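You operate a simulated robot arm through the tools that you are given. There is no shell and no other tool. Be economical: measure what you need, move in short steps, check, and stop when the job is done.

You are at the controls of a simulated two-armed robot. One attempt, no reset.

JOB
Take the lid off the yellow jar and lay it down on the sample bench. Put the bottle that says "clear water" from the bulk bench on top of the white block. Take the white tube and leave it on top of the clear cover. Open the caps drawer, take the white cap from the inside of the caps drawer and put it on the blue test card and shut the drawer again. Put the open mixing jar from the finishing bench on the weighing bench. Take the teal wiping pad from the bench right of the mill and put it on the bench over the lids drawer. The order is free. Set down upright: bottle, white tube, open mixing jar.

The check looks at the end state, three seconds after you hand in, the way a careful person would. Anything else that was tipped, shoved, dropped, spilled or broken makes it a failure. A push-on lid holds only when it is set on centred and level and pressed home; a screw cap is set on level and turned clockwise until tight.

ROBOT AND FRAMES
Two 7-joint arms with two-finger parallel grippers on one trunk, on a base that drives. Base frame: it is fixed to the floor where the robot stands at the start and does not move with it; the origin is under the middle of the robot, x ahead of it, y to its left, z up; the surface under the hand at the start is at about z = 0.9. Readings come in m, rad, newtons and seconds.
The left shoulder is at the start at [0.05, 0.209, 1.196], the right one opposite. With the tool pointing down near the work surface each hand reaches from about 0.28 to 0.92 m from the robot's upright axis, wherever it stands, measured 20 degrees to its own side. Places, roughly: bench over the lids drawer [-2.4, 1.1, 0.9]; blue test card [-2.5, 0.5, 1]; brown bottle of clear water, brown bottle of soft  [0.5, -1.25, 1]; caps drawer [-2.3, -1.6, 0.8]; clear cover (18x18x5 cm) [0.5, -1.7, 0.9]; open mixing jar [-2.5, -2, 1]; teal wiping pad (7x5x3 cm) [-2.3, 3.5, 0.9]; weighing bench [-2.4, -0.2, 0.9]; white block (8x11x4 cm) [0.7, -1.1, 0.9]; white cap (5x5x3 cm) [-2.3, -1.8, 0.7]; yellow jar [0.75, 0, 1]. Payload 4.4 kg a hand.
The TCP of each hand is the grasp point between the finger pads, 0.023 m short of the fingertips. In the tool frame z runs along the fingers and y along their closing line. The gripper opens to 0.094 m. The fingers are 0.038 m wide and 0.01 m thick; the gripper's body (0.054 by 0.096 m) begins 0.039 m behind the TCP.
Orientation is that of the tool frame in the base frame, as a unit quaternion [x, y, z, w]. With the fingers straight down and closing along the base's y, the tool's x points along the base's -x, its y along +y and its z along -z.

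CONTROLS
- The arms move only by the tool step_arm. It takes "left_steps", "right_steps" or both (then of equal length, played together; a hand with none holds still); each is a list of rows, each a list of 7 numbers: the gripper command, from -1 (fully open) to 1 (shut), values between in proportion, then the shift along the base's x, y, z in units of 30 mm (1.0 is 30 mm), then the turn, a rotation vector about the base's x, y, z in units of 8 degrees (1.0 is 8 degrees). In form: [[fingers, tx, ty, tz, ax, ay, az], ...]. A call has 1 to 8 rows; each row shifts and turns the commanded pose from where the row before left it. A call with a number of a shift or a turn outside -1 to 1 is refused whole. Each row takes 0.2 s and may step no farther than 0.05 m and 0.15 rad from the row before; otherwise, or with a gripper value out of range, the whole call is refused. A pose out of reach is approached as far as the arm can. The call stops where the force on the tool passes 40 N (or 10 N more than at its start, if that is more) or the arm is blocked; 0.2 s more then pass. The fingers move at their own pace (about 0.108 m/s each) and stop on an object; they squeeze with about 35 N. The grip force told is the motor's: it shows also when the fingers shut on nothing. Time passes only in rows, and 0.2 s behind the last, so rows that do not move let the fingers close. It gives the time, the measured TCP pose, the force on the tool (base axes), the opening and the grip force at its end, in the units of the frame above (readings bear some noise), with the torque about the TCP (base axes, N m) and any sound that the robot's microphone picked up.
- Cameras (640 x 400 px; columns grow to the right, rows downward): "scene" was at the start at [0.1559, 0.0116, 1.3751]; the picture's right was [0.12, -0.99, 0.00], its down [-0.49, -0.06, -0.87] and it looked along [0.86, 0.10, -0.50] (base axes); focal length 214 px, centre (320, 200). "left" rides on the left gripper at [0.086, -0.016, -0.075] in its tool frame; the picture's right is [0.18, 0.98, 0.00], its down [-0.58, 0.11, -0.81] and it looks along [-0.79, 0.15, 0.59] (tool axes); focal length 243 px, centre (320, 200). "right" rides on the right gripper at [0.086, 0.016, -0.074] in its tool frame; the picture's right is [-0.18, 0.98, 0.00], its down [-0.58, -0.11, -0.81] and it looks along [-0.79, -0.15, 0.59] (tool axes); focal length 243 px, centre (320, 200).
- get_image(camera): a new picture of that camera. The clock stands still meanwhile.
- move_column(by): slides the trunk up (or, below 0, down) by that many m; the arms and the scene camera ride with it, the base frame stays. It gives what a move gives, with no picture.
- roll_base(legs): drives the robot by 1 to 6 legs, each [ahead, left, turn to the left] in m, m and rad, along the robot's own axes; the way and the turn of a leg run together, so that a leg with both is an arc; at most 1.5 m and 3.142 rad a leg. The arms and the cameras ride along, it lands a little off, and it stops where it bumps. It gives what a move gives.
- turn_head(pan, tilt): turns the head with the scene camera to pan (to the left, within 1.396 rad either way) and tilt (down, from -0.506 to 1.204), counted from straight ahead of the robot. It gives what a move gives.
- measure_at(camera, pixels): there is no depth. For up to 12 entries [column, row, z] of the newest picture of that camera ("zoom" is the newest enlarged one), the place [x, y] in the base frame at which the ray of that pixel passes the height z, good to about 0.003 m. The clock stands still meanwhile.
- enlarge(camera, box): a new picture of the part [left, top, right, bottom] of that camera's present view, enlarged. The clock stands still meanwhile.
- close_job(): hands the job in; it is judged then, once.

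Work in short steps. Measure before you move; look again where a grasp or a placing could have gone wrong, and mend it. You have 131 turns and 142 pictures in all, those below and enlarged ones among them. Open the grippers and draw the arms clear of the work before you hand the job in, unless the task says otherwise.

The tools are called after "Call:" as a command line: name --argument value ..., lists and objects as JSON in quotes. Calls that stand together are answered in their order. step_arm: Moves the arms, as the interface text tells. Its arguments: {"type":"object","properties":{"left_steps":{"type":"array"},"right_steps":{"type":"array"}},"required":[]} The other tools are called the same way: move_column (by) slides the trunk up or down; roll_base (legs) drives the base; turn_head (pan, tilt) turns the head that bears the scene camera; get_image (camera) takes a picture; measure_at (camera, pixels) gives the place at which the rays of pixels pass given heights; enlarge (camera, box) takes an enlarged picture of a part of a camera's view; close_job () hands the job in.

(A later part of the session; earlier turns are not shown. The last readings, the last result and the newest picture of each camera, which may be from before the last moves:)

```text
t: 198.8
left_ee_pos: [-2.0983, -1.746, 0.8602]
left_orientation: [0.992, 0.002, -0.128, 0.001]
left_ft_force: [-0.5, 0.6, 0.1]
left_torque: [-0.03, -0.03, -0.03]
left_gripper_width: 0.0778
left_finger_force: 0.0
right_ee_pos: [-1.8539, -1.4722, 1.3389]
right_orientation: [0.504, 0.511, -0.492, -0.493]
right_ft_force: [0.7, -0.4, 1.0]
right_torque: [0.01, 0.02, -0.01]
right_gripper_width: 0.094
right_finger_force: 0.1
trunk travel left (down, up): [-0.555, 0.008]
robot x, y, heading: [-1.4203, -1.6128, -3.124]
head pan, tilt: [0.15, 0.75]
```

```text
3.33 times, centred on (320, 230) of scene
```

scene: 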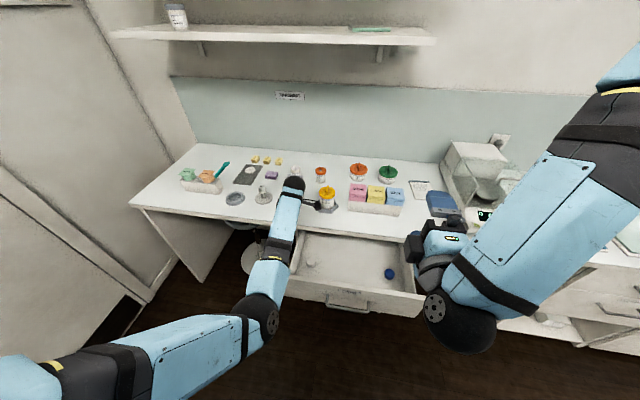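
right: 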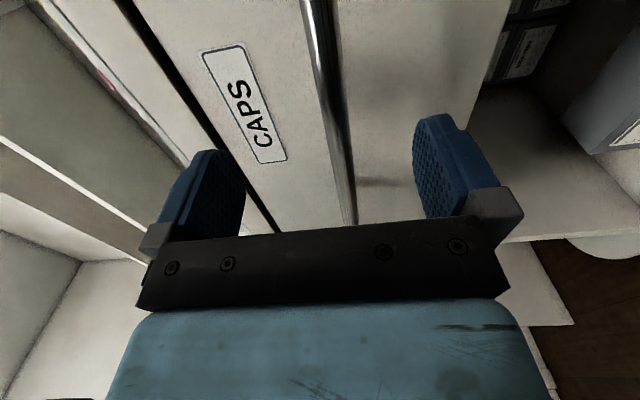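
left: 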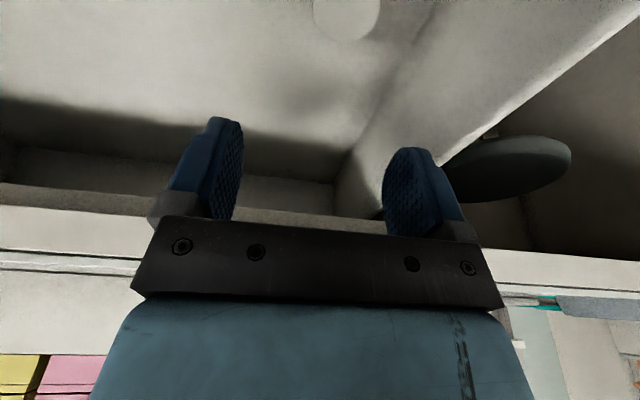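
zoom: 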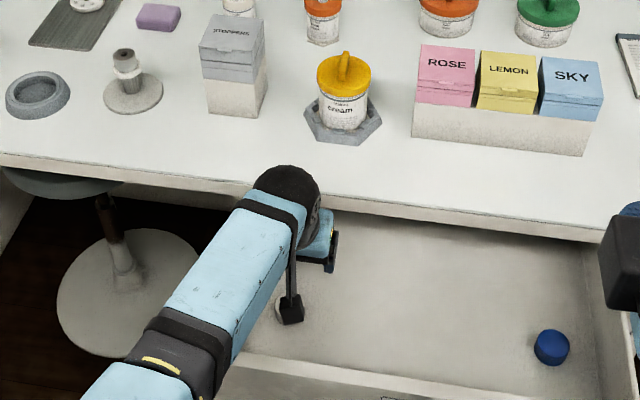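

Call:
measure_at --camera "left" --pixels '[[346, 12, 0.73], [313, 8, 0.73], [380, 8, 0.73], [352, 150, 0.73], [343, 40, 0.73]]'

```text
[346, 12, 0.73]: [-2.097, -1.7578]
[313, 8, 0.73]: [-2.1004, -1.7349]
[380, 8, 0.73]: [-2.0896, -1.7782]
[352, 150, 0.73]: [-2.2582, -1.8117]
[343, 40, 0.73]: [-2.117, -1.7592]
```

Confirmed: cap at (-2.099,-1.757). I descend to z≈0.735.

Call:
step_arm --left_steps '[[-0.66, 0, 0.03, -1, 0, 0, 0], [-0.66, 0, 0.03, -1, 0, 0, 0], [-0.66, 0, 0, -1, 0, 0, 0], [-0.66, 0, 0, -0.7, 0, 0, 0], [-0.66, 0, 0, -0.4, 0, 0, 0]]'

Call:
get_image --camera "left"

```text
t: 200.0
left_ee_pos: [-2.0886, -1.7465, 0.7661]
left_orientation: [0.991, 0.002, -0.131, 0.0]
left_ft_force: [-0.1, -0.8, 0.7]
left_torque: [-0.01, -0.05, 0.01]
left_gripper_width: 0.0777
left_finger_force: 0.0
left hand out of reach, approached as far as the arm can: row 4, 5
right_ee_pos: [-1.851, -1.4744, 1.3399]
right_orientation: [0.503, 0.511, -0.492, -0.494]
right_ft_force: [0.1, 0.0, 0.9]
right_torque: [0.01, 0.01, 0.01]
right_gripper_width: 0.0942
right_finger_force: 0.1
trunk travel left (down, up): [-0.555, 0.008]
robot x, y, heading: [-1.4201, -1.6097, -3.128]
head pan, tilt: [0.15, 0.75]
```

```text
31 pictures are left
```

left: 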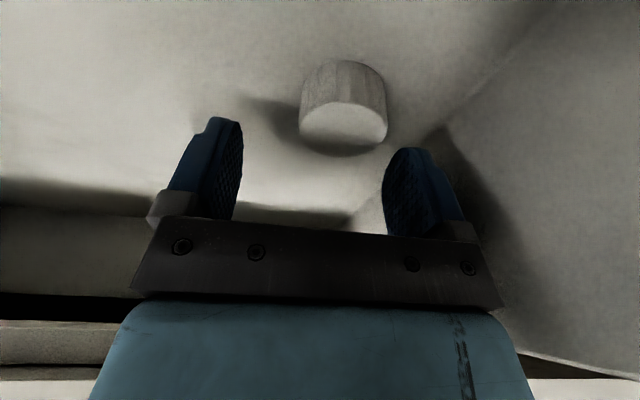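

Reach ends at z 0.766; I'll use the trunk to go down. First I check the cap's edges against the fingers.

Call:
measure_at --camera "left" --pixels '[[300, 128, 0.73], [387, 130, 0.73], [343, 128, 0.73], [343, 153, 0.73]]'

Call:
move_column --by -0.02

Call:
get_image --camera "left"

```text
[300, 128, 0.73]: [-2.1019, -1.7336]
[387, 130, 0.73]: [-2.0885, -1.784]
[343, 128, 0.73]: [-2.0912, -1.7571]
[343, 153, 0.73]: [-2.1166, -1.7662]
```

```text
t: 200.7
left_ee_pos: [-2.0899, -1.7453, 0.7464]
left_orientation: [0.991, 0.002, -0.13, 0.002]
left_ft_force: [-0.6, -0.9, 7.4]
left_torque: [0.3, -0.09, -0.01]
left_gripper_width: 0.0779
left_finger_force: 0.0
right_ee_pos: [-1.8516, -1.4724, 1.3203]
right_orientation: [0.503, 0.51, -0.493, -0.494]
right_ft_force: [0.1, -0.3, 0.0]
right_torque: [0.01, 0.02, -0.02]
right_gripper_width: 0.0938
right_finger_force: 0.1
trunk travel left (down, up): [-0.535, 0.028]
robot x, y, heading: [-1.4171, -1.6103, -3.132]
head pan, tilt: [0.15, 0.75]
```

```text
30 pictures are left
```

left: 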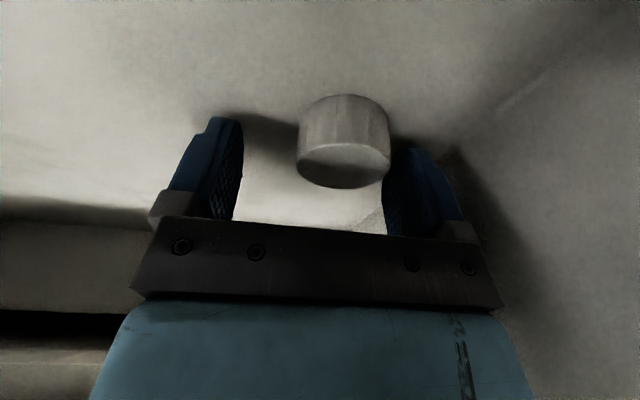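

A fingertip touches the cap's edge (7 N). The cap is 50 mm wide, so I rise 15 mm, open to 0.088, shift 2 mm to +y, and go down again with the trunk.

Call:
move_column --by 0.018

Call:
step_arm --left_steps '[[-0.87, 0, 0.07, 0.1, 0, 0, 0], [-0.87, 0, 0, 0, 0, 0, 0]]'

Call:
move_column --by -0.025

Call:
get_image --camera "left"

```text
t: 201.3
left_ee_pos: [-2.0884, -1.7462, 0.7635]
left_orientation: [0.992, 0.001, -0.129, 0.001]
left_ft_force: [0.7, -0.4, -0.3]
left_torque: [-0.05, -0.01, 0.0]
left_gripper_width: 0.0779
left_finger_force: 0.1
right_ee_pos: [-1.8513, -1.4728, 1.3385]
right_orientation: [0.502, 0.512, -0.492, -0.494]
right_ft_force: [-0.4, -0.3, 0.2]
right_torque: [0.01, 0.02, -0.01]
right_gripper_width: 0.094
right_finger_force: 0.0
trunk travel left (down, up): [-0.553, 0.01]
robot x, y, heading: [-1.4202, -1.6105, -3.133]
head pan, tilt: [0.15, 0.75]
```

```text
t: 201.9
left_ee_pos: [-2.0893, -1.7429, 0.7668]
left_orientation: [0.992, 0.001, -0.128, 0.001]
left_ft_force: [0.1, 0.5, 0.0]
left_torque: [0.01, 0.02, -0.02]
left_gripper_width: 0.088
left_finger_force: 0.0
right_ee_pos: [-1.8528, -1.4736, 1.3378]
right_orientation: [0.504, 0.511, -0.492, -0.493]
right_ft_force: [0.1, -0.3, 0.2]
right_torque: [0.02, 0.0, 0.0]
right_gripper_width: 0.0938
right_finger_force: 0.0
trunk travel left (down, up): [-0.553, 0.01]
robot x, y, heading: [-1.4157, -1.6108, -3.13]
head pan, tilt: [0.15, 0.75]
```

```text
t: 202.6
left_ee_pos: [-2.089, -1.7438, 0.7472]
left_orientation: [0.991, 0.001, -0.134, 0.0]
left_ft_force: [0.2, -3.9, 28.7]
left_torque: [0.83, -0.38, -0.27]
left_gripper_width: 0.0875
left_finger_force: 0.1
right_ee_pos: [-1.8497, -1.4718, 1.3139]
right_orientation: [0.503, 0.51, -0.493, -0.494]
right_ft_force: [1.1, 0.0, -0.5]
right_torque: [0.0, 0.0, -0.01]
right_gripper_width: 0.0938
right_finger_force: 0.0
trunk travel left (down, up): [-0.528, 0.035]
robot x, y, heading: [-1.4169, -1.6094, -3.125]
head pan, tilt: [0.15, 0.75]
```

```text
29 pictures are left
```

left: 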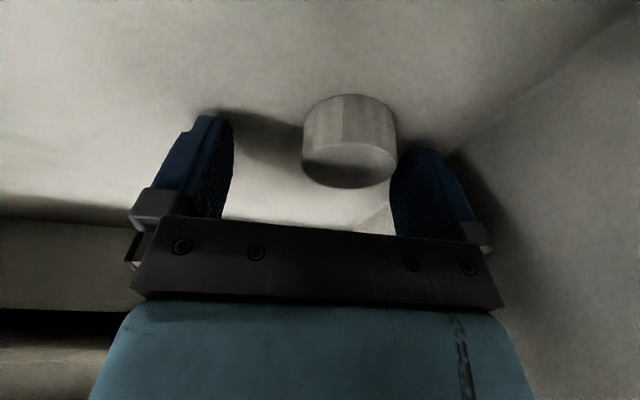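

The load is on the +y side, where there is no cap — the fingertips are on the drawer floor, with the cap between the fingers. I raise 4 mm and close.

Call:
move_column --by 0.005

Call:
step_arm --left_steps '[[-0.5, 0, 0, 0, 0, 0, 0], [-0.2, 0, 0, 0, 0, 0, 0], [0.1, 0, 0, 0, 0, 0, 0], [0.5, 0, 0, 0, 0, 0, 0], [1, 0, 0, 0, 0, 0, 0]]'

Call:
get_image --camera "left"

```text
t: 203.2
left_ee_pos: [-2.0873, -1.744, 0.7467]
left_orientation: [0.992, 0.001, -0.129, 0.001]
left_ft_force: [0.4, -0.6, 11.9]
left_torque: [0.57, -0.18, 0.13]
left_gripper_width: 0.0875
left_finger_force: 0.1
right_ee_pos: [-1.8513, -1.4725, 1.318]
right_orientation: [0.503, 0.511, -0.492, -0.494]
right_ft_force: [0.2, -0.7, 0.1]
right_torque: [-0.03, 0.03, 0.0]
right_gripper_width: 0.0941
right_finger_force: 0.1
trunk travel left (down, up): [-0.533, 0.03]
robot x, y, heading: [-1.4146, -1.6114, -3.131]
head pan, tilt: [0.15, 0.75]
```

```text
t: 204.4
left_ee_pos: [-2.0877, -1.7431, 0.7469]
left_orientation: [0.992, 0.002, -0.13, 0.0]
left_ft_force: [1.2, 0.1, 5.0]
left_torque: [0.12, -0.09, 0.07]
left_gripper_width: 0.0396
left_finger_force: 35.0
right_ee_pos: [-1.8514, -1.4719, 1.3172]
right_orientation: [0.503, 0.511, -0.493, -0.493]
right_ft_force: [-0.6, 0.1, -0.1]
right_torque: [-0.01, 0.01, -0.01]
right_gripper_width: 0.094
right_finger_force: 0.0
trunk travel left (down, up): [-0.533, 0.03]
robot x, y, heading: [-1.4163, -1.6133, -3.124]
head pan, tilt: [0.15, 0.75]
```

```text
28 pictures are left
```

left: 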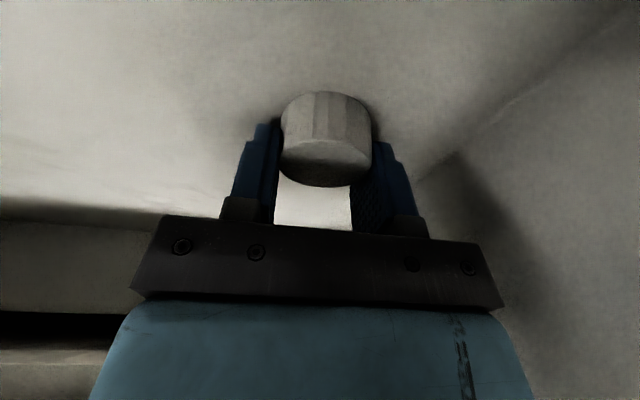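

Gripped at 40 mm. I lift it with the trunk, then up with the arm clear of the drawer and check.

Call:
step_arm --left_steps '[[1, 0, 0, 0.7, 0, 0, 0], [1, 0, 0, 1, 0, 0, 0], [1, 0, 0, 1, 0, 0, 0], [1, 0.2, 0, 1, 0, -0.47, 0], [1, 0.2, 0, 1, 0, -0.47, 0], [1, 0.2, 0, 1, 0, -0.47, 0], [1, 0.2, 0, 1, 0, -0.47, 0], [1, 0.2, 0, 1, 0, 0, 0]]'

Call:
step_arm --left_steps '[[1, 0.5, -0.2, 1, 0, 0, 0], [1, 0.5, -0.2, 1, 0, 0, 0], [1, 0.5, -0.2, 1, 0, 0, 0], [1, 0.5, -0.2, 1, 0, 0, 0], [1, 0.5, -0.2, 1, 0, 0, 0]]'

Call:
enlarge --camera "left" --box '[200, 50, 440, 250]'

```text
t: 206.2
left_ee_pos: [-2.0574, -1.744, 0.982]
left_orientation: [1.0, 0.001, 0.001, 0.0]
left_ft_force: [0.5, 1.2, -0.4]
left_torque: [0.01, -0.03, 0.01]
left_gripper_width: 0.0396
left_finger_force: 34.9
right_ee_pos: [-1.852, -1.4722, 1.3176]
right_orientation: [0.503, 0.51, -0.493, -0.494]
right_ft_force: [0.1, 0.2, 0.6]
right_torque: [0.0, 0.02, 0.0]
right_gripper_width: 0.0941
right_finger_force: 0.1
trunk travel left (down, up): [-0.533, 0.03]
robot x, y, heading: [-1.4192, -1.6094, -3.128]
head pan, tilt: [0.15, 0.75]
```

```text
t: 207.2
left_ee_pos: [-2.0003, -1.8779, 1.0764]
left_orientation: [0.995, 0.039, 0.003, 0.093]
left_ft_force: [-0.8, 0.3, 0.2]
left_torque: [0.04, 0.02, 0.0]
left_gripper_width: 0.0394
left_finger_force: 35.0
left hand out of reach, approached as far as the arm can: row 5
right_ee_pos: [-1.8526, -1.4752, 1.3177]
right_orientation: [0.502, 0.513, -0.492, -0.493]
right_ft_force: [-0.2, 0.0, 0.9]
right_torque: [0.02, -0.01, -0.02]
right_gripper_width: 0.0938
right_finger_force: 0.0
trunk travel left (down, up): [-0.533, 0.03]
robot x, y, heading: [-1.4167, -1.6141, -3.126]
head pan, tilt: [0.15, 0.75]
stopped in row 5 (left hand): the arm was blocked; the commanded pose is now the measured one
```

```text
2.00 times, centred on (320, 150) of left
```

zoom: 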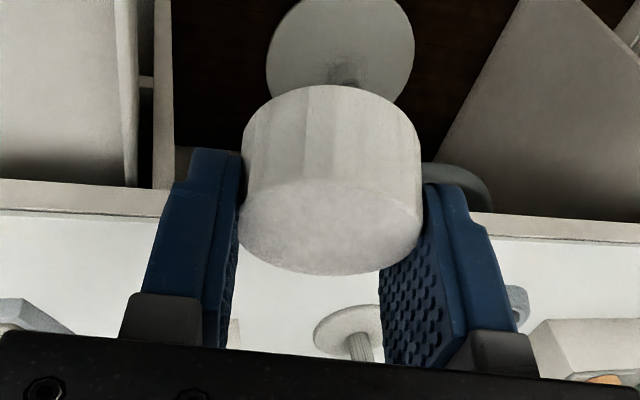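

The cap is held. To shut the drawer I will push its front with the right hand: first raise the left clear and tilt the right hand 45° down.

Call:
step_arm --left_steps '[[1, 0, 0, 0.8, 0, 0, 0], [1, 0, 0, 0.8, 0, 0, 0], [1, 0, 0, 0.8, 0, 0, 0], [1, 0, 0, 0.8, 0, 0, 0], [1, 0, 0, 0.8, 0, 0, 0], [1, 0, 0, 0.8, 0, 0, 0], [1, 0, 0, 0.8, 0, 0, 0]]' --right_steps '[[1, 0.3, -0.3, -0.5, 0, -0.8, 0], [1, 0.3, -0.3, -0.5, 0, -0.8, 0], [1, 0.3, -0.3, -0.5, 0, -0.8, 0], [1, 0, -0.3, -0.5, 0, -0.8, 0], [1, 0, -0.3, -0.5, 0, -0.8, 0], [1, 0, -0.3, -0.5, 0, -0.8, 0], [1, 0, -0.3, -0.5, 0, -0.8, 0]]'

Call:
step_arm --right_steps '[[1, 0, 0, -1, 0, 0, 0], [1, 0, 0, -1, 0, 0, 0], [1, 0, 0, -1, 0, 0, 0], [1, 0, 0, -1, 0, 0, 0], [1, 0, 0, -1, 0, 0, 0], [1, 0, 0, -1, 0, 0, 0], [1, 0, 0, -1, 0, 0, 0]]'

Call:
get_image --camera "scene"

```text
t: 207.9
left_ee_pos: [-1.9979, -1.9594, 1.1327]
left_orientation: [0.984, 0.074, 0.003, 0.165]
left_ft_force: [-0.8, -0.5, -0.3]
left_torque: [-0.04, -0.01, -0.01]
left_gripper_width: 0.0394
left_finger_force: 34.6
left hand out of reach, approached as far as the arm can: row 3
right_ee_pos: [-1.8351, -1.495, 1.2839]
right_orientation: [0.559, 0.569, -0.426, -0.427]
right_ft_force: [0.5, 0.3, 0.5]
right_torque: [0.02, 0.02, 0.05]
right_gripper_width: 0.0
right_finger_force: 34.9
right hand out of reach, approached as far as the arm can: row 1
trunk travel left (down, up): [-0.533, 0.03]
robot x, y, heading: [-1.4185, -1.6165, -3.128]
head pan, tilt: [0.15, 0.75]
stopped in row 3 (left hand): the arm was blocked; the commanded pose is now the measured one
```

```text
t: 209.5
left_ee_pos: [-1.9993, -1.9579, 1.1303]
left_orientation: [0.984, 0.073, 0.005, 0.165]
left_ft_force: [1.0, 0.0, -0.7]
left_torque: [0.03, -0.04, -0.02]
left_gripper_width: 0.0397
left_finger_force: 35.0
right_ee_pos: [-1.8239, -1.5513, 1.1138]
right_orientation: [0.56, 0.569, -0.425, -0.426]
right_ft_force: [0.0, -0.4, -0.2]
right_torque: [0.01, -0.04, 0.01]
right_gripper_width: 0.0
right_finger_force: 34.8
right hand out of reach, approached as far as the arm can: row 4, 5, 6, 7
trunk travel left (down, up): [-0.533, 0.03]
robot x, y, heading: [-1.4253, -1.6113, -3.132]
head pan, tilt: [0.15, 0.75]
```

```text
26 pictures are left
```

scene: 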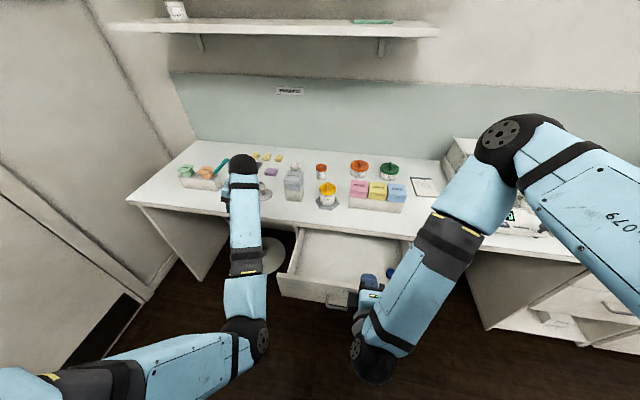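

Both arms are near their limits with the trunk so high. I back off 0.25 m, lower the trunk 0.3 m, and then raise the left hand while setting the right at the drawer's push height.

Call:
roll_base --legs '[[-0.25, 0, 0]]'

Call:
move_column --by -0.3

Call:
step_arm --left_steps '[[1, 0, 0, 1, 0, 0, 0], [1, 0, 0, 1, 0, 0, 0], [1, 0, 0, 1, 0, 0, 0], [1, 0, 0, 1, 0, 0, 0], [1, 0, 0, 1, 0, 0, 0], [1, 0, 0, 1, 0, 0, 0], [1, 0, 0.5, 1, 0, 0, 0], [1, 0, 0.5, 1, 0, 0, 0]]'

Call:
step_arm --right_steps '[[1, 0, -0.1, 0, 0, -0.8, 0], [1, 0, -0.1, 0, 0, -0.8, 0], [1, 0, 0, 0, 0, 0, 0]]'

Call:
get_image --camera "scene"

```text
t: 211.3
left_ee_pos: [-1.7522, -1.9555, 1.1311]
left_orientation: [0.984, 0.073, 0.004, 0.164]
left_ft_force: [0.2, -0.4, 0.0]
left_torque: [0.0, -0.02, 0.01]
left_gripper_width: 0.0392
left_finger_force: 34.7
right_ee_pos: [-1.5792, -1.546, 1.1151]
right_orientation: [0.559, 0.569, -0.425, -0.427]
right_ft_force: [-0.2, -1.1, 0.3]
right_torque: [-0.04, -0.04, -0.03]
right_gripper_width: 0.0
right_finger_force: 35.0
trunk travel left (down, up): [-0.533, 0.03]
robot x, y, heading: [-1.1731, -1.6077, -3.125]
head pan, tilt: [0.15, 0.75]
```

```text
t: 214.3
left_ee_pos: [-1.7521, -1.9544, 0.8332]
left_orientation: [0.984, 0.074, 0.003, 0.164]
left_ft_force: [0.0, 0.1, 0.1]
left_torque: [0.02, 0.03, -0.02]
left_gripper_width: 0.0395
left_finger_force: 35.3
right_ee_pos: [-1.5779, -1.5461, 0.8152]
right_orientation: [0.56, 0.569, -0.425, -0.427]
right_ft_force: [0.2, 0.1, 0.2]
right_torque: [-0.01, 0.0, 0.0]
right_gripper_width: 0.0002
right_finger_force: 35.0
trunk travel left (down, up): [-0.233, 0.33]
robot x, y, heading: [-1.1707, -1.6087, -3.125]
head pan, tilt: [0.15, 0.75]
```

```text
t: 216.1
left_ee_pos: [-1.8017, -1.9973, 1.03]
left_orientation: [0.983, 0.076, 0.004, 0.166]
left_ft_force: [-0.8, -0.1, -0.2]
left_torque: [0.02, 0.02, -0.02]
left_gripper_width: 0.0394
left_finger_force: 35.0
left hand out of reach, approached as far as the arm can: row 3, 4, 5, 6, 7, 8
right_ee_pos: [-1.5779, -1.546, 0.8133]
right_orientation: [0.561, 0.568, -0.425, -0.427]
right_ft_force: [0.3, 0.1, 0.2]
right_torque: [0.0, -0.01, 0.03]
right_gripper_width: 0.0001
right_finger_force: 35.9
trunk travel left (down, up): [-0.233, 0.33]
robot x, y, heading: [-1.1727, -1.609, -3.131]
head pan, tilt: [0.15, 0.75]
```

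```text
t: 216.9
left_ee_pos: [-1.8025, -1.9969, 1.0298]
left_orientation: [0.983, 0.075, 0.003, 0.166]
left_ft_force: [0.1, -0.4, -0.1]
left_torque: [0.0, -0.06, 0.01]
left_gripper_width: 0.0395
left_finger_force: 35.2
right_ee_pos: [-1.5781, -1.5533, 0.8159]
right_orientation: [0.605, 0.613, -0.359, -0.361]
right_ft_force: [0.1, -0.5, -0.6]
right_torque: [-0.01, 0.02, -0.02]
right_gripper_width: 0.0
right_finger_force: 35.0
trunk travel left (down, up): [-0.233, 0.33]
robot x, y, heading: [-1.172, -1.6078, -3.124]
head pan, tilt: [0.15, 0.75]
```

```text
25 pictures are left
```

scene: 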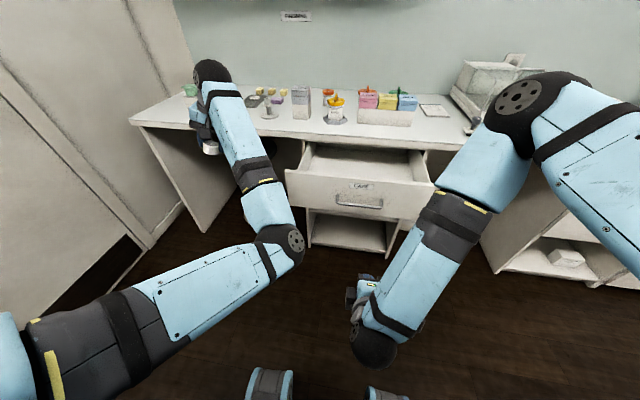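

The right hand is ready, but the left arm is awkwardly folded and would sweep the bench when I drive. I bring the left hand inward and level it first.

Call:
step_arm --left_steps '[[1, -0.3, 0.5, -0.3, 0.3, 0, -0.13], [1, 0.3, 0.8, 0, 0.3, 0, -0.13], [1, 0.5, 0.8, 0, 0.3, 0, -0.13], [1, 0.5, 0.8, 0, 0.3, 0, -0.13], [1, 0.5, 0.8, 0, 0.3, 0, -0.13], [1, 0.5, 0.8, 0, 0.3, 0, -0.13], [1, 0.5, 0.5, 0, 0.3, 0, -0.13], [1, 0.5, 0.3, 0, 0.28, 0, -0.13]]' --right_steps '[[1, 0, -0.1, 0.2, 0, 0, 0], [1, 0, -0.1, 0.2, 0, 0, 0], [1, 0, -0.1, 0.2, 0, 0, 0], [1, 0, -0.1, 0.2, 0, 0, 0], [1, 0, -0.1, 0.2, 0, 0, 0], [1, 0, 0, 0.1, 0, 0, 0], [1, 0, 0, 0, 0, 0, 0], [1, 0, 0, 0, 0, 0, 0]]'

Call:
step_arm --left_steps '[[1, 0, 0, 1, 0, 0, 0], [1, 0, 0, 1, 0, 0, 0], [1, 0, 0, 1, 0, 0, 0], [1, 0, 0, 1, 0, 0, 0], [1, 0, 0, 1, 0, 0, 0], [1, 0, 0, 1, 0, 0, 0]]'

```text
t: 218.7
left_ee_pos: [-1.8469, -1.9601, 0.9329]
left_orientation: [1.0, 0.005, 0.003, 0.003]
left_ft_force: [-0.1, -0.3, 0.2]
left_torque: [0.0, 0.0, 0.02]
left_gripper_width: 0.0395
left_finger_force: 34.8
left hand out of reach, approached as far as the arm can: row 1, 2, 3, 4, 5, 6, 7, 8
right_ee_pos: [-1.577, -1.5658, 0.8468]
right_orientation: [0.604, 0.613, -0.361, -0.361]
right_ft_force: [-0.8, 0.1, 0.6]
right_torque: [0.04, 0.0, 0.02]
right_gripper_width: 0.0
right_finger_force: 35.6
trunk travel left (down, up): [-0.233, 0.33]
robot x, y, heading: [-1.1709, -1.6056, -3.13]
head pan, tilt: [0.15, 0.75]
```

```text
t: 220.1
left_ee_pos: [-1.8822, -1.9868, 1.097]
left_orientation: [1.0, 0.0, 0.004, -0.001]
left_ft_force: [0.3, 0.2, -0.6]
left_torque: [0.01, -0.01, -0.03]
left_gripper_width: 0.0391
left_finger_force: 35.0
left hand out of reach, approached as far as the arm can: row 1, 2, 3, 4, 5, 6
right_ee_pos: [-1.5761, -1.5682, 0.8468]
right_orientation: [0.604, 0.613, -0.359, -0.361]
right_ft_force: [0.4, -0.6, 0.6]
right_torque: [0.02, -0.02, 0.01]
right_gripper_width: 0.0
right_finger_force: 35.4
trunk travel left (down, up): [-0.233, 0.33]
robot x, y, heading: [-1.1721, -1.6088, -3.129]
head pan, tilt: [0.15, 0.75]
```

The left hand is level now but cannot fold closer. I keep it and instead extend the right hand 0.2 m forward so less driving is needed, and raise the trunk 0.1 m with the right hand compensating.

Call:
step_arm --right_steps '[[1, -1, -0.05, 0, 0, 0, 0], [1, -1, -0.05, 0, 0, 0, 0], [1, -1, -0.05, 0, 0, 0, 0], [1, -1, -0.05, 0, 0, 0, 0], [1, -1, 0, 0, 0, 0, 0], [1, -1, 0, 0, 0, 0, 0], [1, -0.7, 0, 0, 0, 0, 0]]'

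Call:
move_column --by 0.1

Call:
step_arm --right_steps '[[1, 0, 0, -0.8, 0, 0, 0], [1, 0, 0, -0.8, 0, 0, 0], [1, 0, 0, -0.8, 0, 0, 0], [1, 0, 0, -0.8, 0, 0, 0]]'

Call:
get_image --camera "scene"

```text
t: 221.7
left_ee_pos: [-1.8837, -1.9885, 1.0971]
left_orientation: [1.0, 0.0, 0.005, -0.002]
left_ft_force: [0.7, 0.4, -0.1]
left_torque: [0.03, -0.01, -0.01]
left_gripper_width: 0.0394
left_finger_force: 35.0
right_ee_pos: [-1.7804, -1.5734, 0.8464]
right_orientation: [0.604, 0.612, -0.36, -0.361]
right_ft_force: [0.3, 0.8, 0.3]
right_torque: [0.02, -0.01, 0.02]
right_gripper_width: 0.0001
right_finger_force: 34.9
trunk travel left (down, up): [-0.233, 0.33]
robot x, y, heading: [-1.1716, -1.607, -3.129]
head pan, tilt: [0.15, 0.75]
```

```text
t: 223.1
left_ee_pos: [-1.8845, -1.9878, 1.1969]
left_orientation: [1.0, 0.0, 0.004, -0.001]
left_ft_force: [0.0, 0.1, 0.4]
left_torque: [-0.01, 0.0, -0.02]
left_gripper_width: 0.0395
left_finger_force: 35.5
right_ee_pos: [-1.7809, -1.5733, 0.9479]
right_orientation: [0.604, 0.614, -0.36, -0.36]
right_ft_force: [0.2, -1.1, 1.0]
right_torque: [-0.03, -0.03, 0.01]
right_gripper_width: 0.0
right_finger_force: 34.7
trunk travel left (down, up): [-0.333, 0.23]
robot x, y, heading: [-1.1706, -1.612, -3.13]
head pan, tilt: [0.15, 0.75]
```

```text
t: 224.1
left_ee_pos: [-1.8831, -1.9875, 1.1969]
left_orientation: [1.0, 0.0, 0.004, -0.001]
left_ft_force: [0.9, 0.2, -0.2]
left_torque: [0.0, -0.02, 0.01]
left_gripper_width: 0.0392
left_finger_force: 35.2
right_ee_pos: [-1.7796, -1.5713, 0.8536]
right_orientation: [0.605, 0.612, -0.361, -0.361]
right_ft_force: [0.2, -0.7, 0.5]
right_torque: [0.02, 0.02, 0.02]
right_gripper_width: 0.0002
right_finger_force: 35.4
trunk travel left (down, up): [-0.333, 0.23]
robot x, y, heading: [-1.1721, -1.6073, -3.122]
head pan, tilt: [0.15, 0.75]
```

```text
24 pictures are left
```

scene: 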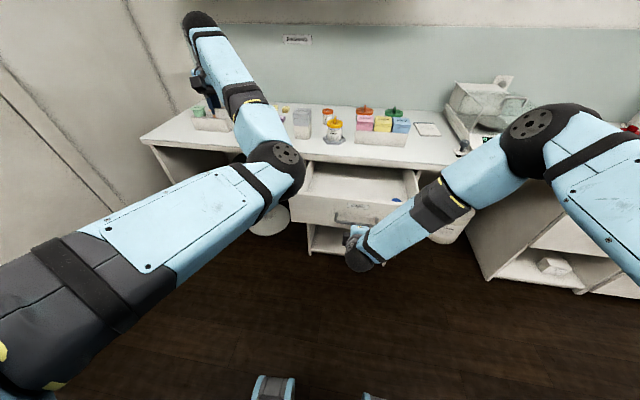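

Right fingertips (z≈0.84) are in line with the drawer front above its handle. I drive forward to push it shut; the force stop guards it.

Call:
roll_base --legs '[[0.37, 0, 0]]'

Call:
get_image --camera "scene"

```text
t: 226.4
left_ee_pos: [-2.2526, -1.9951, 1.1969]
left_orientation: [1.0, 0.001, 0.004, -0.001]
left_ft_force: [0.1, 0.0, -0.3]
left_torque: [0.0, -0.03, 0.0]
left_gripper_width: 0.0394
left_finger_force: 35.1
right_ee_pos: [-2.1489, -1.5781, 0.8543]
right_orientation: [0.604, 0.613, -0.361, -0.36]
right_ft_force: [0.6, 1.2, 0.0]
right_torque: [0.03, 0.0, 0.0]
right_gripper_width: 0.0002
right_finger_force: 34.5
trunk travel left (down, up): [-0.333, 0.23]
robot x, y, heading: [-1.5413, -1.612, -3.129]
head pan, tilt: [0.15, 0.75]
```

```text
23 pictures are left
```

scene: 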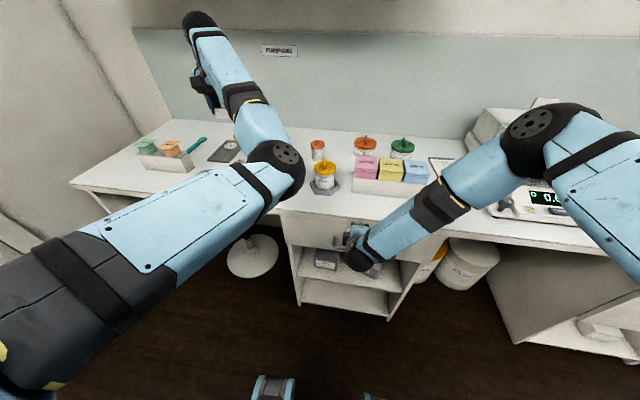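

The drawer looks shut or nearly. I push on with small arm steps until I feel the stop.

Call:
step_arm --right_steps '[[1, -0.2, 0, 0, 0, 0, 0], [1, -0.2, 0, 0, 0, 0, 0], [1, -0.2, 0, 0, 0, 0, 0]]'

Call:
enlarge --camera "scene" --box '[250, 170, 450, 320]'

```text
t: 227.0
left_ee_pos: [-2.2477, -1.9936, 1.1997]
left_orientation: [1.0, 0.001, 0.003, 0.0]
left_ft_force: [-0.3, -0.4, -0.1]
left_torque: [0.0, 0.03, 0.01]
left_gripper_width: 0.0394
left_finger_force: 35.2
right_ee_pos: [-2.1485, -1.5788, 0.8539]
right_orientation: [0.604, 0.614, -0.359, -0.358]
right_ft_force: [19.5, 3.8, 15.5]
right_torque: [0.3, 0.32, -0.43]
right_gripper_width: 0.0002
right_finger_force: 35.5
trunk travel left (down, up): [-0.333, 0.23]
robot x, y, heading: [-1.5414, -1.6173, -3.129]
head pan, tilt: [0.15, 0.75]
stopped in row 2 (right hand): the force on the tool passed its limit at 47 N (the readings are from after the stop); the commanded pose is now the measured one
```

```text
2.67 times, centred on (350, 245) of scene
```

zoom: 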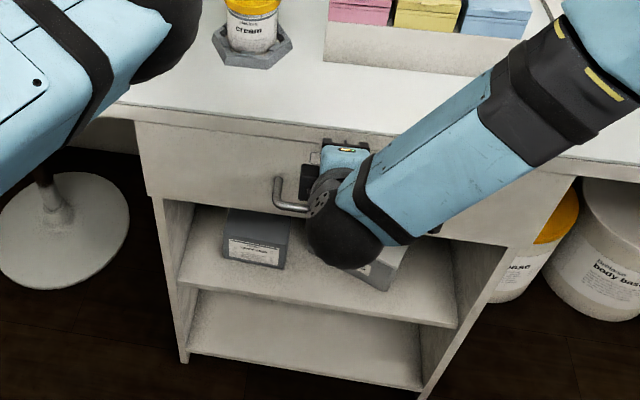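

The drawer is shut against its stop. I back the right hand off, raise and turn it to point down, and use the left camera, which now looks at the finishing bench, to find the open mixing jar.

Call:
step_arm --right_steps '[[1, 1, 0, 0, 0, 0, 0], [1, 1, 0, 0, 0, 0, 0], [1, 1, 0, 0, 0, 0, 0], [1, 1, 0, 0.5, 0, -0.8, 0], [1, 1, 0, 0.8, 0, -0.9, 0], [1, 0, 0.3, 1, 0, -0.9, 0], [1, 0, 0.3, 1, 0, -0.9, 0], [1, 0, 0.3, 1, 0, -0.9, 0]]'

Call:
get_image --camera "left"

Call:
step_arm --right_steps '[[-1, 0, 0.3, 1, 0, -0.9, 0], [-1, 0, 0.3, 1, 0, -0.9, 0], [-1, 0, 0.3, 1, 0, -0.9, 0], [-1, 0, 0, 1, 0, -0.5, -0.9], [-1, 0, 0, 1, 0, 0, -0.94], [-1, 0, 0, 0.5, 0, 0, -0.94], [-1, 0, 0, 0, 0, 0, -0.94], [-1, 0, 0, 0, 0, 0, -0.94]]'

Call:
step_arm --right_steps '[[-1, 0, 0, 0, 0, 0, -0.94], [-1, 0, 0, 0, 0, 0, -0.94], [-1, 0, 0, 0, 0, 0, -0.94], [-1, 0, 0, 0, 0, 0, -0.94], [-1, 0, 0, 0, 0, 0, -0.94], [-1, 0, 0, 0, 0, 0, -0.94], [-1, 0, 0, 0, 0, 0, -0.94]]'

```text
t: 228.8
left_ee_pos: [-2.2497, -1.994, 1.1968]
left_orientation: [1.0, 0.001, 0.004, -0.001]
left_ft_force: [0.6, 0.4, -0.9]
left_torque: [0.02, -0.01, -0.01]
left_gripper_width: 0.0396
left_finger_force: 34.9
right_ee_pos: [-1.9994, -1.5515, 0.9801]
right_orientation: [0.684, 0.695, -0.159, -0.153]
right_ft_force: [0.1, 0.0, 0.5]
right_torque: [0.01, -0.01, 0.04]
right_gripper_width: 0.0002
right_finger_force: 35.2
trunk travel left (down, up): [-0.333, 0.23]
robot x, y, heading: [-1.5403, -1.6132, -3.126]
head pan, tilt: [0.15, 0.75]
```

```text
21 pictures are left
```

left: 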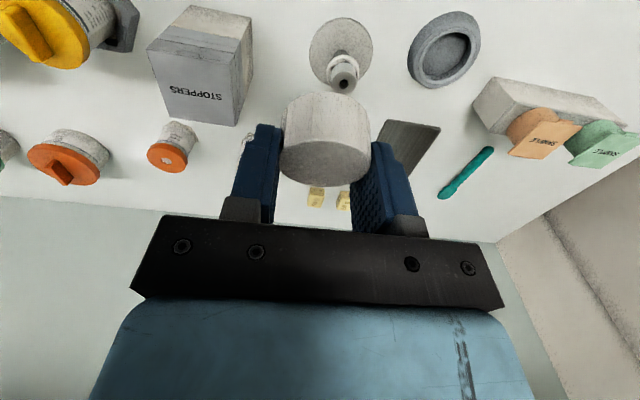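

```text
t: 230.6
left_ee_pos: [-2.2501, -1.9945, 1.1971]
left_orientation: [1.0, 0.001, 0.005, -0.002]
left_ft_force: [0.0, 0.3, -0.2]
left_torque: [0.01, -0.01, -0.01]
left_gripper_width: 0.0394
left_finger_force: 34.7
right_ee_pos: [-2.0007, -1.5343, 1.1174]
right_orientation: [0.891, 0.449, -0.031, -0.055]
right_ft_force: [0.0, -0.5, 0.6]
right_torque: [0.0, 0.01, 0.05]
right_gripper_width: 0.0942
right_finger_force: 0.0
right hand out of reach, approached as far as the arm can: row 3
trunk travel left (down, up): [-0.333, 0.23]
robot x, y, heading: [-1.5406, -1.6152, -3.128]
head pan, tilt: [0.15, 0.75]
```

```text
t: 232.2
left_ee_pos: [-2.2504, -1.9939, 1.1962]
left_orientation: [1.0, 0.001, 0.004, -0.001]
left_ft_force: [0.0, 1.0, -0.4]
left_torque: [-0.03, 0.01, 0.0]
left_gripper_width: 0.0396
left_finger_force: 34.8
right_ee_pos: [-2.001, -1.5337, 1.1164]
right_orientation: [0.998, 0.006, -0.002, -0.063]
right_ft_force: [-0.1, -0.5, 0.5]
right_torque: [0.02, -0.04, 0.04]
right_gripper_width: 0.0943
right_finger_force: 0.0
trunk travel left (down, up): [-0.333, 0.23]
robot x, y, heading: [-1.5416, -1.6121, -3.123]
head pan, tilt: [0.15, 0.75]
```

A white rim shows behind the left finger at (246,140). I back off 0.3 m so the left hand leaves the view, level the right hand, and look again.

Call:
roll_base --legs '[[-0.3, 0, -0.015]]'

Call:
step_arm --right_steps '[[-1, 0, 0.5, 1, -0.45, 0, 0], [-1, 0, 0.5, 1, -0.45, 0, 0], [-1, 0, 0.5, 1, 0, 0, 0], [-1, 0, 0, 1, 0, 0, 0]]'

Call:
turn_head --pan 0.2 --tilt 0.5

Call:
get_image --camera "scene"

Call:
get_image --camera "left"

```text
t: 234.2
left_ee_pos: [-1.9549, -1.9766, 1.1961]
left_orientation: [1.0, -0.011, 0.004, -0.001]
left_ft_force: [-0.5, -0.1, -1.3]
left_torque: [0.01, 0.02, 0.05]
left_gripper_width: 0.0393
left_finger_force: 35.0
right_ee_pos: [-1.695, -1.5222, 1.1162]
right_orientation: [0.998, -0.005, -0.001, -0.063]
right_ft_force: [0.7, -0.1, 0.1]
right_torque: [0.03, -0.01, -0.01]
right_gripper_width: 0.0941
right_finger_force: 0.0
trunk travel left (down, up): [-0.333, 0.23]
robot x, y, heading: [-1.2382, -1.6113, 3.134]
head pan, tilt: [0.15, 0.75]
```

```text
t: 235.2
left_ee_pos: [-1.9565, -1.977, 1.1963]
left_orientation: [1.0, -0.01, 0.004, 0.0]
left_ft_force: [-0.2, -0.5, -0.8]
left_torque: [-0.04, 0.03, 0.01]
left_gripper_width: 0.0395
left_finger_force: 35.5
right_ee_pos: [-1.695, -1.478, 1.2379]
right_orientation: [1.0, -0.004, 0.0, 0.0]
right_ft_force: [0.2, 0.3, 0.0]
right_torque: [0.01, -0.02, 0.02]
right_gripper_width: 0.0942
right_finger_force: 0.0
trunk travel left (down, up): [-0.333, 0.23]
robot x, y, heading: [-1.2302, -1.6141, 3.134]
head pan, tilt: [0.15, 0.75]
```

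```text
t: 236.0
left_ee_pos: [-1.9548, -1.9757, 1.1975]
left_orientation: [1.0, -0.011, 0.004, -0.001]
left_ft_force: [0.3, 0.9, -0.3]
left_torque: [0.0, -0.01, 0.01]
left_gripper_width: 0.0396
left_finger_force: 34.7
right_ee_pos: [-1.6953, -1.4755, 1.2378]
right_orientation: [1.0, -0.004, -0.001, 0.0]
right_ft_force: [-0.3, -1.1, 0.3]
right_torque: [0.0, -0.04, 0.02]
right_gripper_width: 0.0937
right_finger_force: 0.0
trunk travel left (down, up): [-0.333, 0.23]
robot x, y, heading: [-1.2363, -1.6127, 3.13]
head pan, tilt: [0.201, 0.499]
```

```text
20 pictures are left
```

scene: 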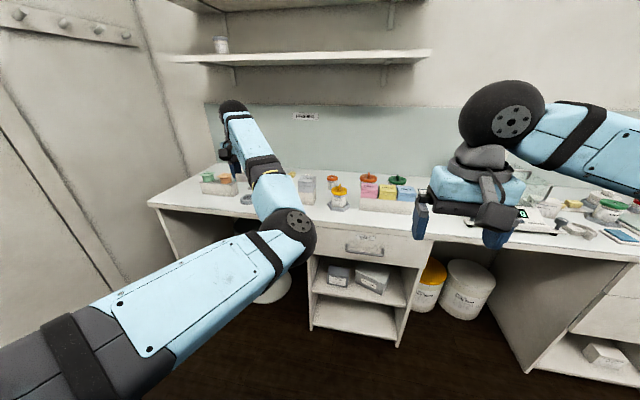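

```text
19 pictures are left
```

left: 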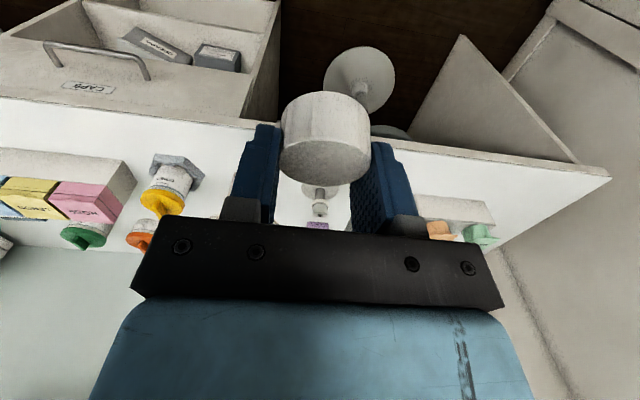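

The drawer is flush shut. From the earlier high view the jar works out at about (-2.50,-1.92), behind the stoppers box. I shift left and forward and bring the right hand over that place to see it.

Call:
roll_base --legs '[[0, 0.25, 0.01], [0.42, 0, 0]]'

Call:
step_arm --right_steps '[[-1, -1, -0.8, 0, 0, 0, 0], [-1, -1, -0.8, 0, 0, 0, 0], [-1, -1, -0.8, 0, 0, 0, 0], [-1, -1, -0.8, 0, 0, 0, 0], [-1, -1, -0.8, 0, 0, 0, 0], [-1, -1, -0.8, 0, 0, 0, 0], [-1, -1, -0.8, 0, 0, 0, 0], [-1, -1, -0.8, 0, 0, 0, 0]]'

Call:
get_image --camera "right"

Call:
get_image --camera "scene"

```text
t: 240.9
left_ee_pos: [-2.3605, -2.2326, 1.1964]
left_orientation: [1.0, -0.007, 0.004, -0.001]
left_ft_force: [0.5, -0.3, -0.4]
left_torque: [0.01, 0.02, -0.01]
left_gripper_width: 0.0395
left_finger_force: 35.3
right_ee_pos: [-2.103, -1.7294, 1.2378]
right_orientation: [1.0, 0.0, -0.001, -0.001]
right_ft_force: [-0.4, -0.1, -0.2]
right_torque: [0.03, 0.01, -0.01]
right_gripper_width: 0.0941
right_finger_force: 0.0
trunk travel left (down, up): [-0.333, 0.23]
robot x, y, heading: [-1.6469, -1.8598, 3.14]
head pan, tilt: [0.201, 0.499]
```

```text
t: 242.7
left_ee_pos: [-2.3609, -2.2349, 1.1957]
left_orientation: [1.0, -0.006, 0.004, -0.001]
left_ft_force: [0.0, -0.8, 0.3]
left_torque: [-0.01, 0.0, 0.02]
left_gripper_width: 0.0395
left_finger_force: 35.4
right_ee_pos: [-2.3451, -1.9249, 1.2376]
right_orientation: [1.0, 0.0, -0.001, -0.001]
right_ft_force: [0.4, 0.4, 0.3]
right_torque: [0.03, 0.01, 0.01]
right_gripper_width: 0.0941
right_finger_force: 0.1
trunk travel left (down, up): [-0.333, 0.23]
robot x, y, heading: [-1.6418, -1.8617, 3.142]
head pan, tilt: [0.201, 0.499]
```

```text
18 pictures are left
```

right: 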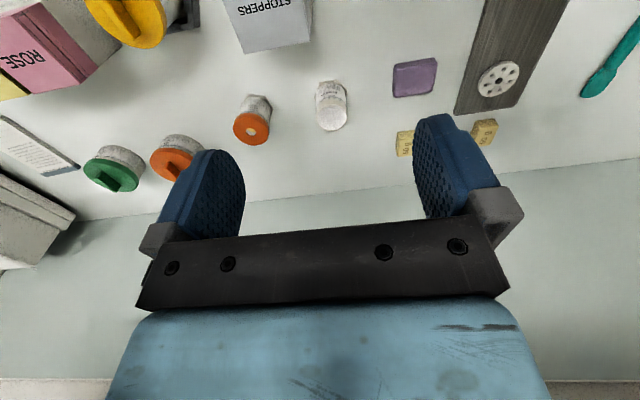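

```text
17 pictures are left
```

scene: 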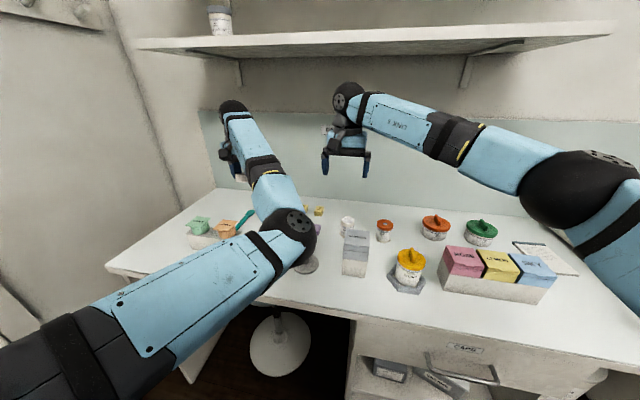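

The open jar is at (331,108) in the right view and (347,222) in the scene. I triangulate it.

Call:
measure_at --camera "right" --pixels '[[331, 117, 0.94], [331, 117, 0.96], [331, 117, 0.98], [331, 117, 1.0], [315, 115, 0.96], [348, 116, 0.96], [330, 84, 0.9]]'

Call:
measure_at --camera "scene" --pixels '[[347.5, 219, 0.94], [347.5, 219, 0.96], [347.5, 219, 0.98], [347.5, 219, 1.0]]'

```text
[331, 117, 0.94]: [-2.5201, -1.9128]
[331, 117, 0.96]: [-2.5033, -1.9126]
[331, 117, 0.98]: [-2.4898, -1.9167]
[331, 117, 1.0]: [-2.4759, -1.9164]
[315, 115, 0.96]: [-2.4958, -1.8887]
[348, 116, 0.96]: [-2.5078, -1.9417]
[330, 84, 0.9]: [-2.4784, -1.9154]
```

```text
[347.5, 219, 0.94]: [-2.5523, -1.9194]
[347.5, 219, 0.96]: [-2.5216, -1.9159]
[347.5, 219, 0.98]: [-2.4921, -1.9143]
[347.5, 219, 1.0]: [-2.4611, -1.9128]
```

Axis ≈(-2.497,-1.915), rim ≈0.972. I move over it and descend to z≈0.965, then check before closing.

Call:
step_arm --right_steps '[[-0.75, -1, 0.07, 0, 0, 0, 0], [-0.75, -1, 0.07, 0, 0, 0, 0], [-0.75, -1, 0.07, 0, 0, 0, 0], [-0.75, -1, 0.07, 0, 0, 0, 0], [-0.75, -1, 0.07, 0, 0, 0, 0], [-0.75, -0.07, 0, -1, 0, 0, 0], [-0.75, 0, 0, -1, 0, 0, 0], [-0.75, 0, 0, -1, 0, 0, 0]]'

Call:
step_arm --right_steps '[[-0.75, 0, 0, -1, 0, 0, 0], [-0.75, 0, 0, -1, 0, 0, 0], [-0.75, 0, 0, -0.8, 0, 0, 0]]'

Call:
get_image --camera "right"

```text
t: 244.5
left_ee_pos: [-2.3606, -2.2323, 1.1971]
left_orientation: [1.0, -0.006, 0.004, -0.001]
left_ft_force: [0.0, 0.2, 0.6]
left_torque: [-0.01, -0.02, 0.04]
left_gripper_width: 0.0393
left_finger_force: 34.7
right_ee_pos: [-2.4406, -1.8921, 1.1402]
right_orientation: [1.0, -0.001, -0.001, 0.001]
right_ft_force: [-0.3, 0.2, -0.8]
right_torque: [0.03, 0.0, -0.01]
right_gripper_width: 0.0822
right_finger_force: 0.0
right hand out of reach, approached as far as the arm can: row 3, 4, 5
trunk travel left (down, up): [-0.333, 0.23]
robot x, y, heading: [-1.641, -1.8623, 3.143]
head pan, tilt: [0.201, 0.499]
```

```text
t: 245.3
left_ee_pos: [-2.36, -2.2323, 1.1944]
left_orientation: [1.0, -0.007, 0.004, 0.0]
left_ft_force: [-0.3, 0.2, -1.0]
left_torque: [0.01, -0.03, -0.01]
left_gripper_width: 0.0395
left_finger_force: 35.4
right_ee_pos: [-2.4421, -1.8907, 1.0568]
right_orientation: [1.0, -0.001, -0.001, 0.001]
right_ft_force: [1.5, -0.8, 0.1]
right_torque: [-0.03, -0.03, 0.0]
right_gripper_width: 0.0826
right_finger_force: 0.1
trunk travel left (down, up): [-0.333, 0.23]
robot x, y, heading: [-1.6448, -1.864, 3.138]
head pan, tilt: [0.201, 0.499]
```

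```text
16 pictures are left
```

right: 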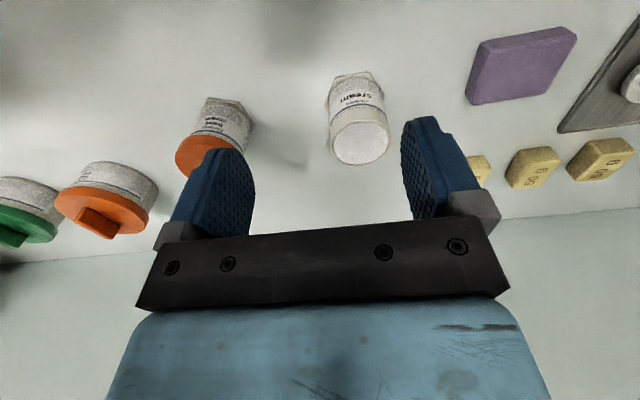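

Reach ends 5 cm short, so I drive 0.06 m closer and re-read the hand's place over the jar (now at (360,140)).

Call:
roll_base --legs '[[0.06, 0, 0]]'

Call:
step_arm --right_steps '[[-0.75, 0, 0, 0.1, 0, 0, 0]]'

Call:
enlarge --camera "right" --box '[160, 40, 480, 240]'

```text
t: 246.3
left_ee_pos: [-2.4202, -2.2316, 1.197]
left_orientation: [1.0, -0.007, 0.005, -0.001]
left_ft_force: [-0.8, 0.3, -0.9]
left_torque: [-0.04, -0.01, -0.02]
left_gripper_width: 0.0396
left_finger_force: 35.3
right_ee_pos: [-2.5014, -1.89, 1.0566]
right_orientation: [1.0, 0.0, -0.001, 0.0]
right_ft_force: [-0.6, 0.0, -0.6]
right_torque: [-0.01, -0.02, -0.01]
right_gripper_width: 0.0824
right_finger_force: 0.1
trunk travel left (down, up): [-0.333, 0.23]
robot x, y, heading: [-1.7008, -1.8614, 3.141]
head pan, tilt: [0.201, 0.499]
```

```text
t: 246.7
left_ee_pos: [-2.4176, -2.2312, 1.1984]
left_orientation: [1.0, -0.007, 0.004, 0.0]
left_ft_force: [0.2, 0.1, -0.4]
left_torque: [-0.01, 0.01, -0.01]
left_gripper_width: 0.0393
left_finger_force: 34.6
right_ee_pos: [-2.4995, -1.8902, 1.0608]
right_orientation: [1.0, -0.001, -0.002, 0.0]
right_ft_force: [1.4, 0.1, 0.6]
right_torque: [0.02, 0.0, 0.01]
right_gripper_width: 0.0822
right_finger_force: 0.0
trunk travel left (down, up): [-0.333, 0.23]
robot x, y, heading: [-1.7018, -1.8626, 3.141]
head pan, tilt: [0.201, 0.499]
```

```text
2.00 times, centred on (320, 140) of right
```

zoom: 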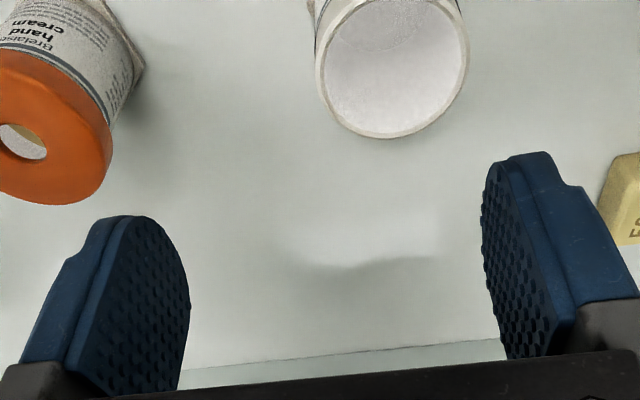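

Call:
measure_at --camera "zoom" --pixels '[[392, 62, 0.96], [392, 62, 0.97], [392, 62, 0.98], [320, 70, 0.97], [467, 50, 0.97]]'

Call:
step_arm --right_steps '[[-0.75, 0.05, -0.8, 0, 0, 0, 0]]'

```text
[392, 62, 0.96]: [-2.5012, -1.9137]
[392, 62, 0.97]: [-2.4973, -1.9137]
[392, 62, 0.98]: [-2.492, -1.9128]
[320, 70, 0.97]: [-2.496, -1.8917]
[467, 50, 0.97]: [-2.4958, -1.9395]
```

```text
t: 247.1
left_ee_pos: [-2.4181, -2.2337, 1.1963]
left_orientation: [1.0, -0.007, 0.003, -0.002]
left_ft_force: [0.6, -0.8, -0.5]
left_torque: [0.0, -0.01, -0.02]
left_gripper_width: 0.0393
left_finger_force: 35.1
right_ee_pos: [-2.4989, -1.9165, 1.0601]
right_orientation: [1.0, -0.001, -0.001, 0.0]
right_ft_force: [0.6, -0.5, 0.7]
right_torque: [0.0, 0.01, 0.02]
right_gripper_width: 0.082
right_finger_force: 0.1
trunk travel left (down, up): [-0.333, 0.23]
robot x, y, heading: [-1.7042, -1.8594, -3.139]
head pan, tilt: [0.201, 0.499]
```

The rim centre is at (-2.497,-1.914) and the hand is now right above it. I descend to z≈0.965, close, and lift.

Call:
step_arm --right_steps '[[-0.75, 0.03, 0.05, -1, 0, 0, 0], [-0.75, 0, 0, -1, 0, 0, 0], [-0.75, 0, 0, -0.8, 0, 0, 0], [-0.75, 0, 0, -0.4, 0, 0, 0]]'

Call:
step_arm --right_steps '[[-0.3, 0, 0, 0, 0, 0, 0], [0.2, 0, 0, 0, 0, 0, 0], [1, 0, 0, 0, 0, 0, 0], [1, 0, 0, 0, 0, 0, 0], [1, 0, 0, 0.3, 0, 0, 0]]'

Call:
enlarge --camera "right" --box '[160, 40, 480, 240]'

```text
t: 248.1
left_ee_pos: [-2.4183, -2.2337, 1.1968]
left_orientation: [1.0, -0.007, 0.004, -0.001]
left_ft_force: [0.5, 0.5, -1.0]
left_torque: [0.05, 0.03, 0.02]
left_gripper_width: 0.0397
left_finger_force: 35.5
right_ee_pos: [-2.4921, -1.9107, 0.9644]
right_orientation: [1.0, 0.0, -0.001, 0.0]
right_ft_force: [-0.5, 0.1, 0.2]
right_torque: [0.02, 0.0, 0.0]
right_gripper_width: 0.0825
right_finger_force: 0.0
right hand out of reach, approached as far as the arm can: row 3
trunk travel left (down, up): [-0.333, 0.23]
robot x, y, heading: [-1.7072, -1.8611, 3.138]
head pan, tilt: [0.201, 0.499]
```

```text
t: 249.3
left_ee_pos: [-2.4192, -2.232, 1.1961]
left_orientation: [1.0, -0.007, 0.005, 0.0]
left_ft_force: [0.3, 0.0, 0.4]
left_torque: [0.0, -0.03, -0.01]
left_gripper_width: 0.0393
left_finger_force: 34.7
right_ee_pos: [-2.4926, -1.9095, 0.9743]
right_orientation: [1.0, -0.001, -0.001, 0.0]
right_ft_force: [0.0, -0.2, 0.0]
right_torque: [0.0, 0.02, 0.01]
right_gripper_width: 0.0511
right_finger_force: 34.9
trunk travel left (down, up): [-0.333, 0.23]
robot x, y, heading: [-1.702, -1.8649, 3.146]
head pan, tilt: [0.201, 0.499]
```

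```text
2.00 times, centred on (320, 140) of right
```

zoom: 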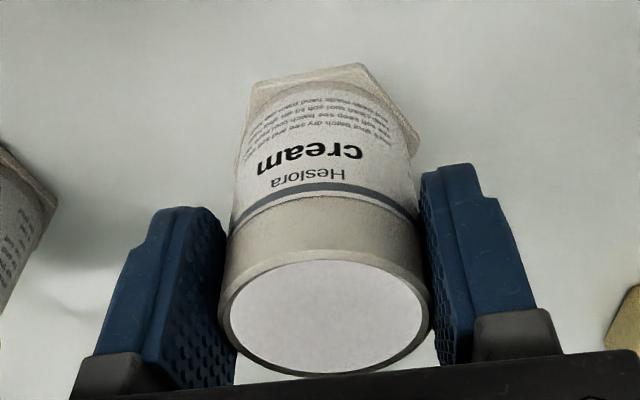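

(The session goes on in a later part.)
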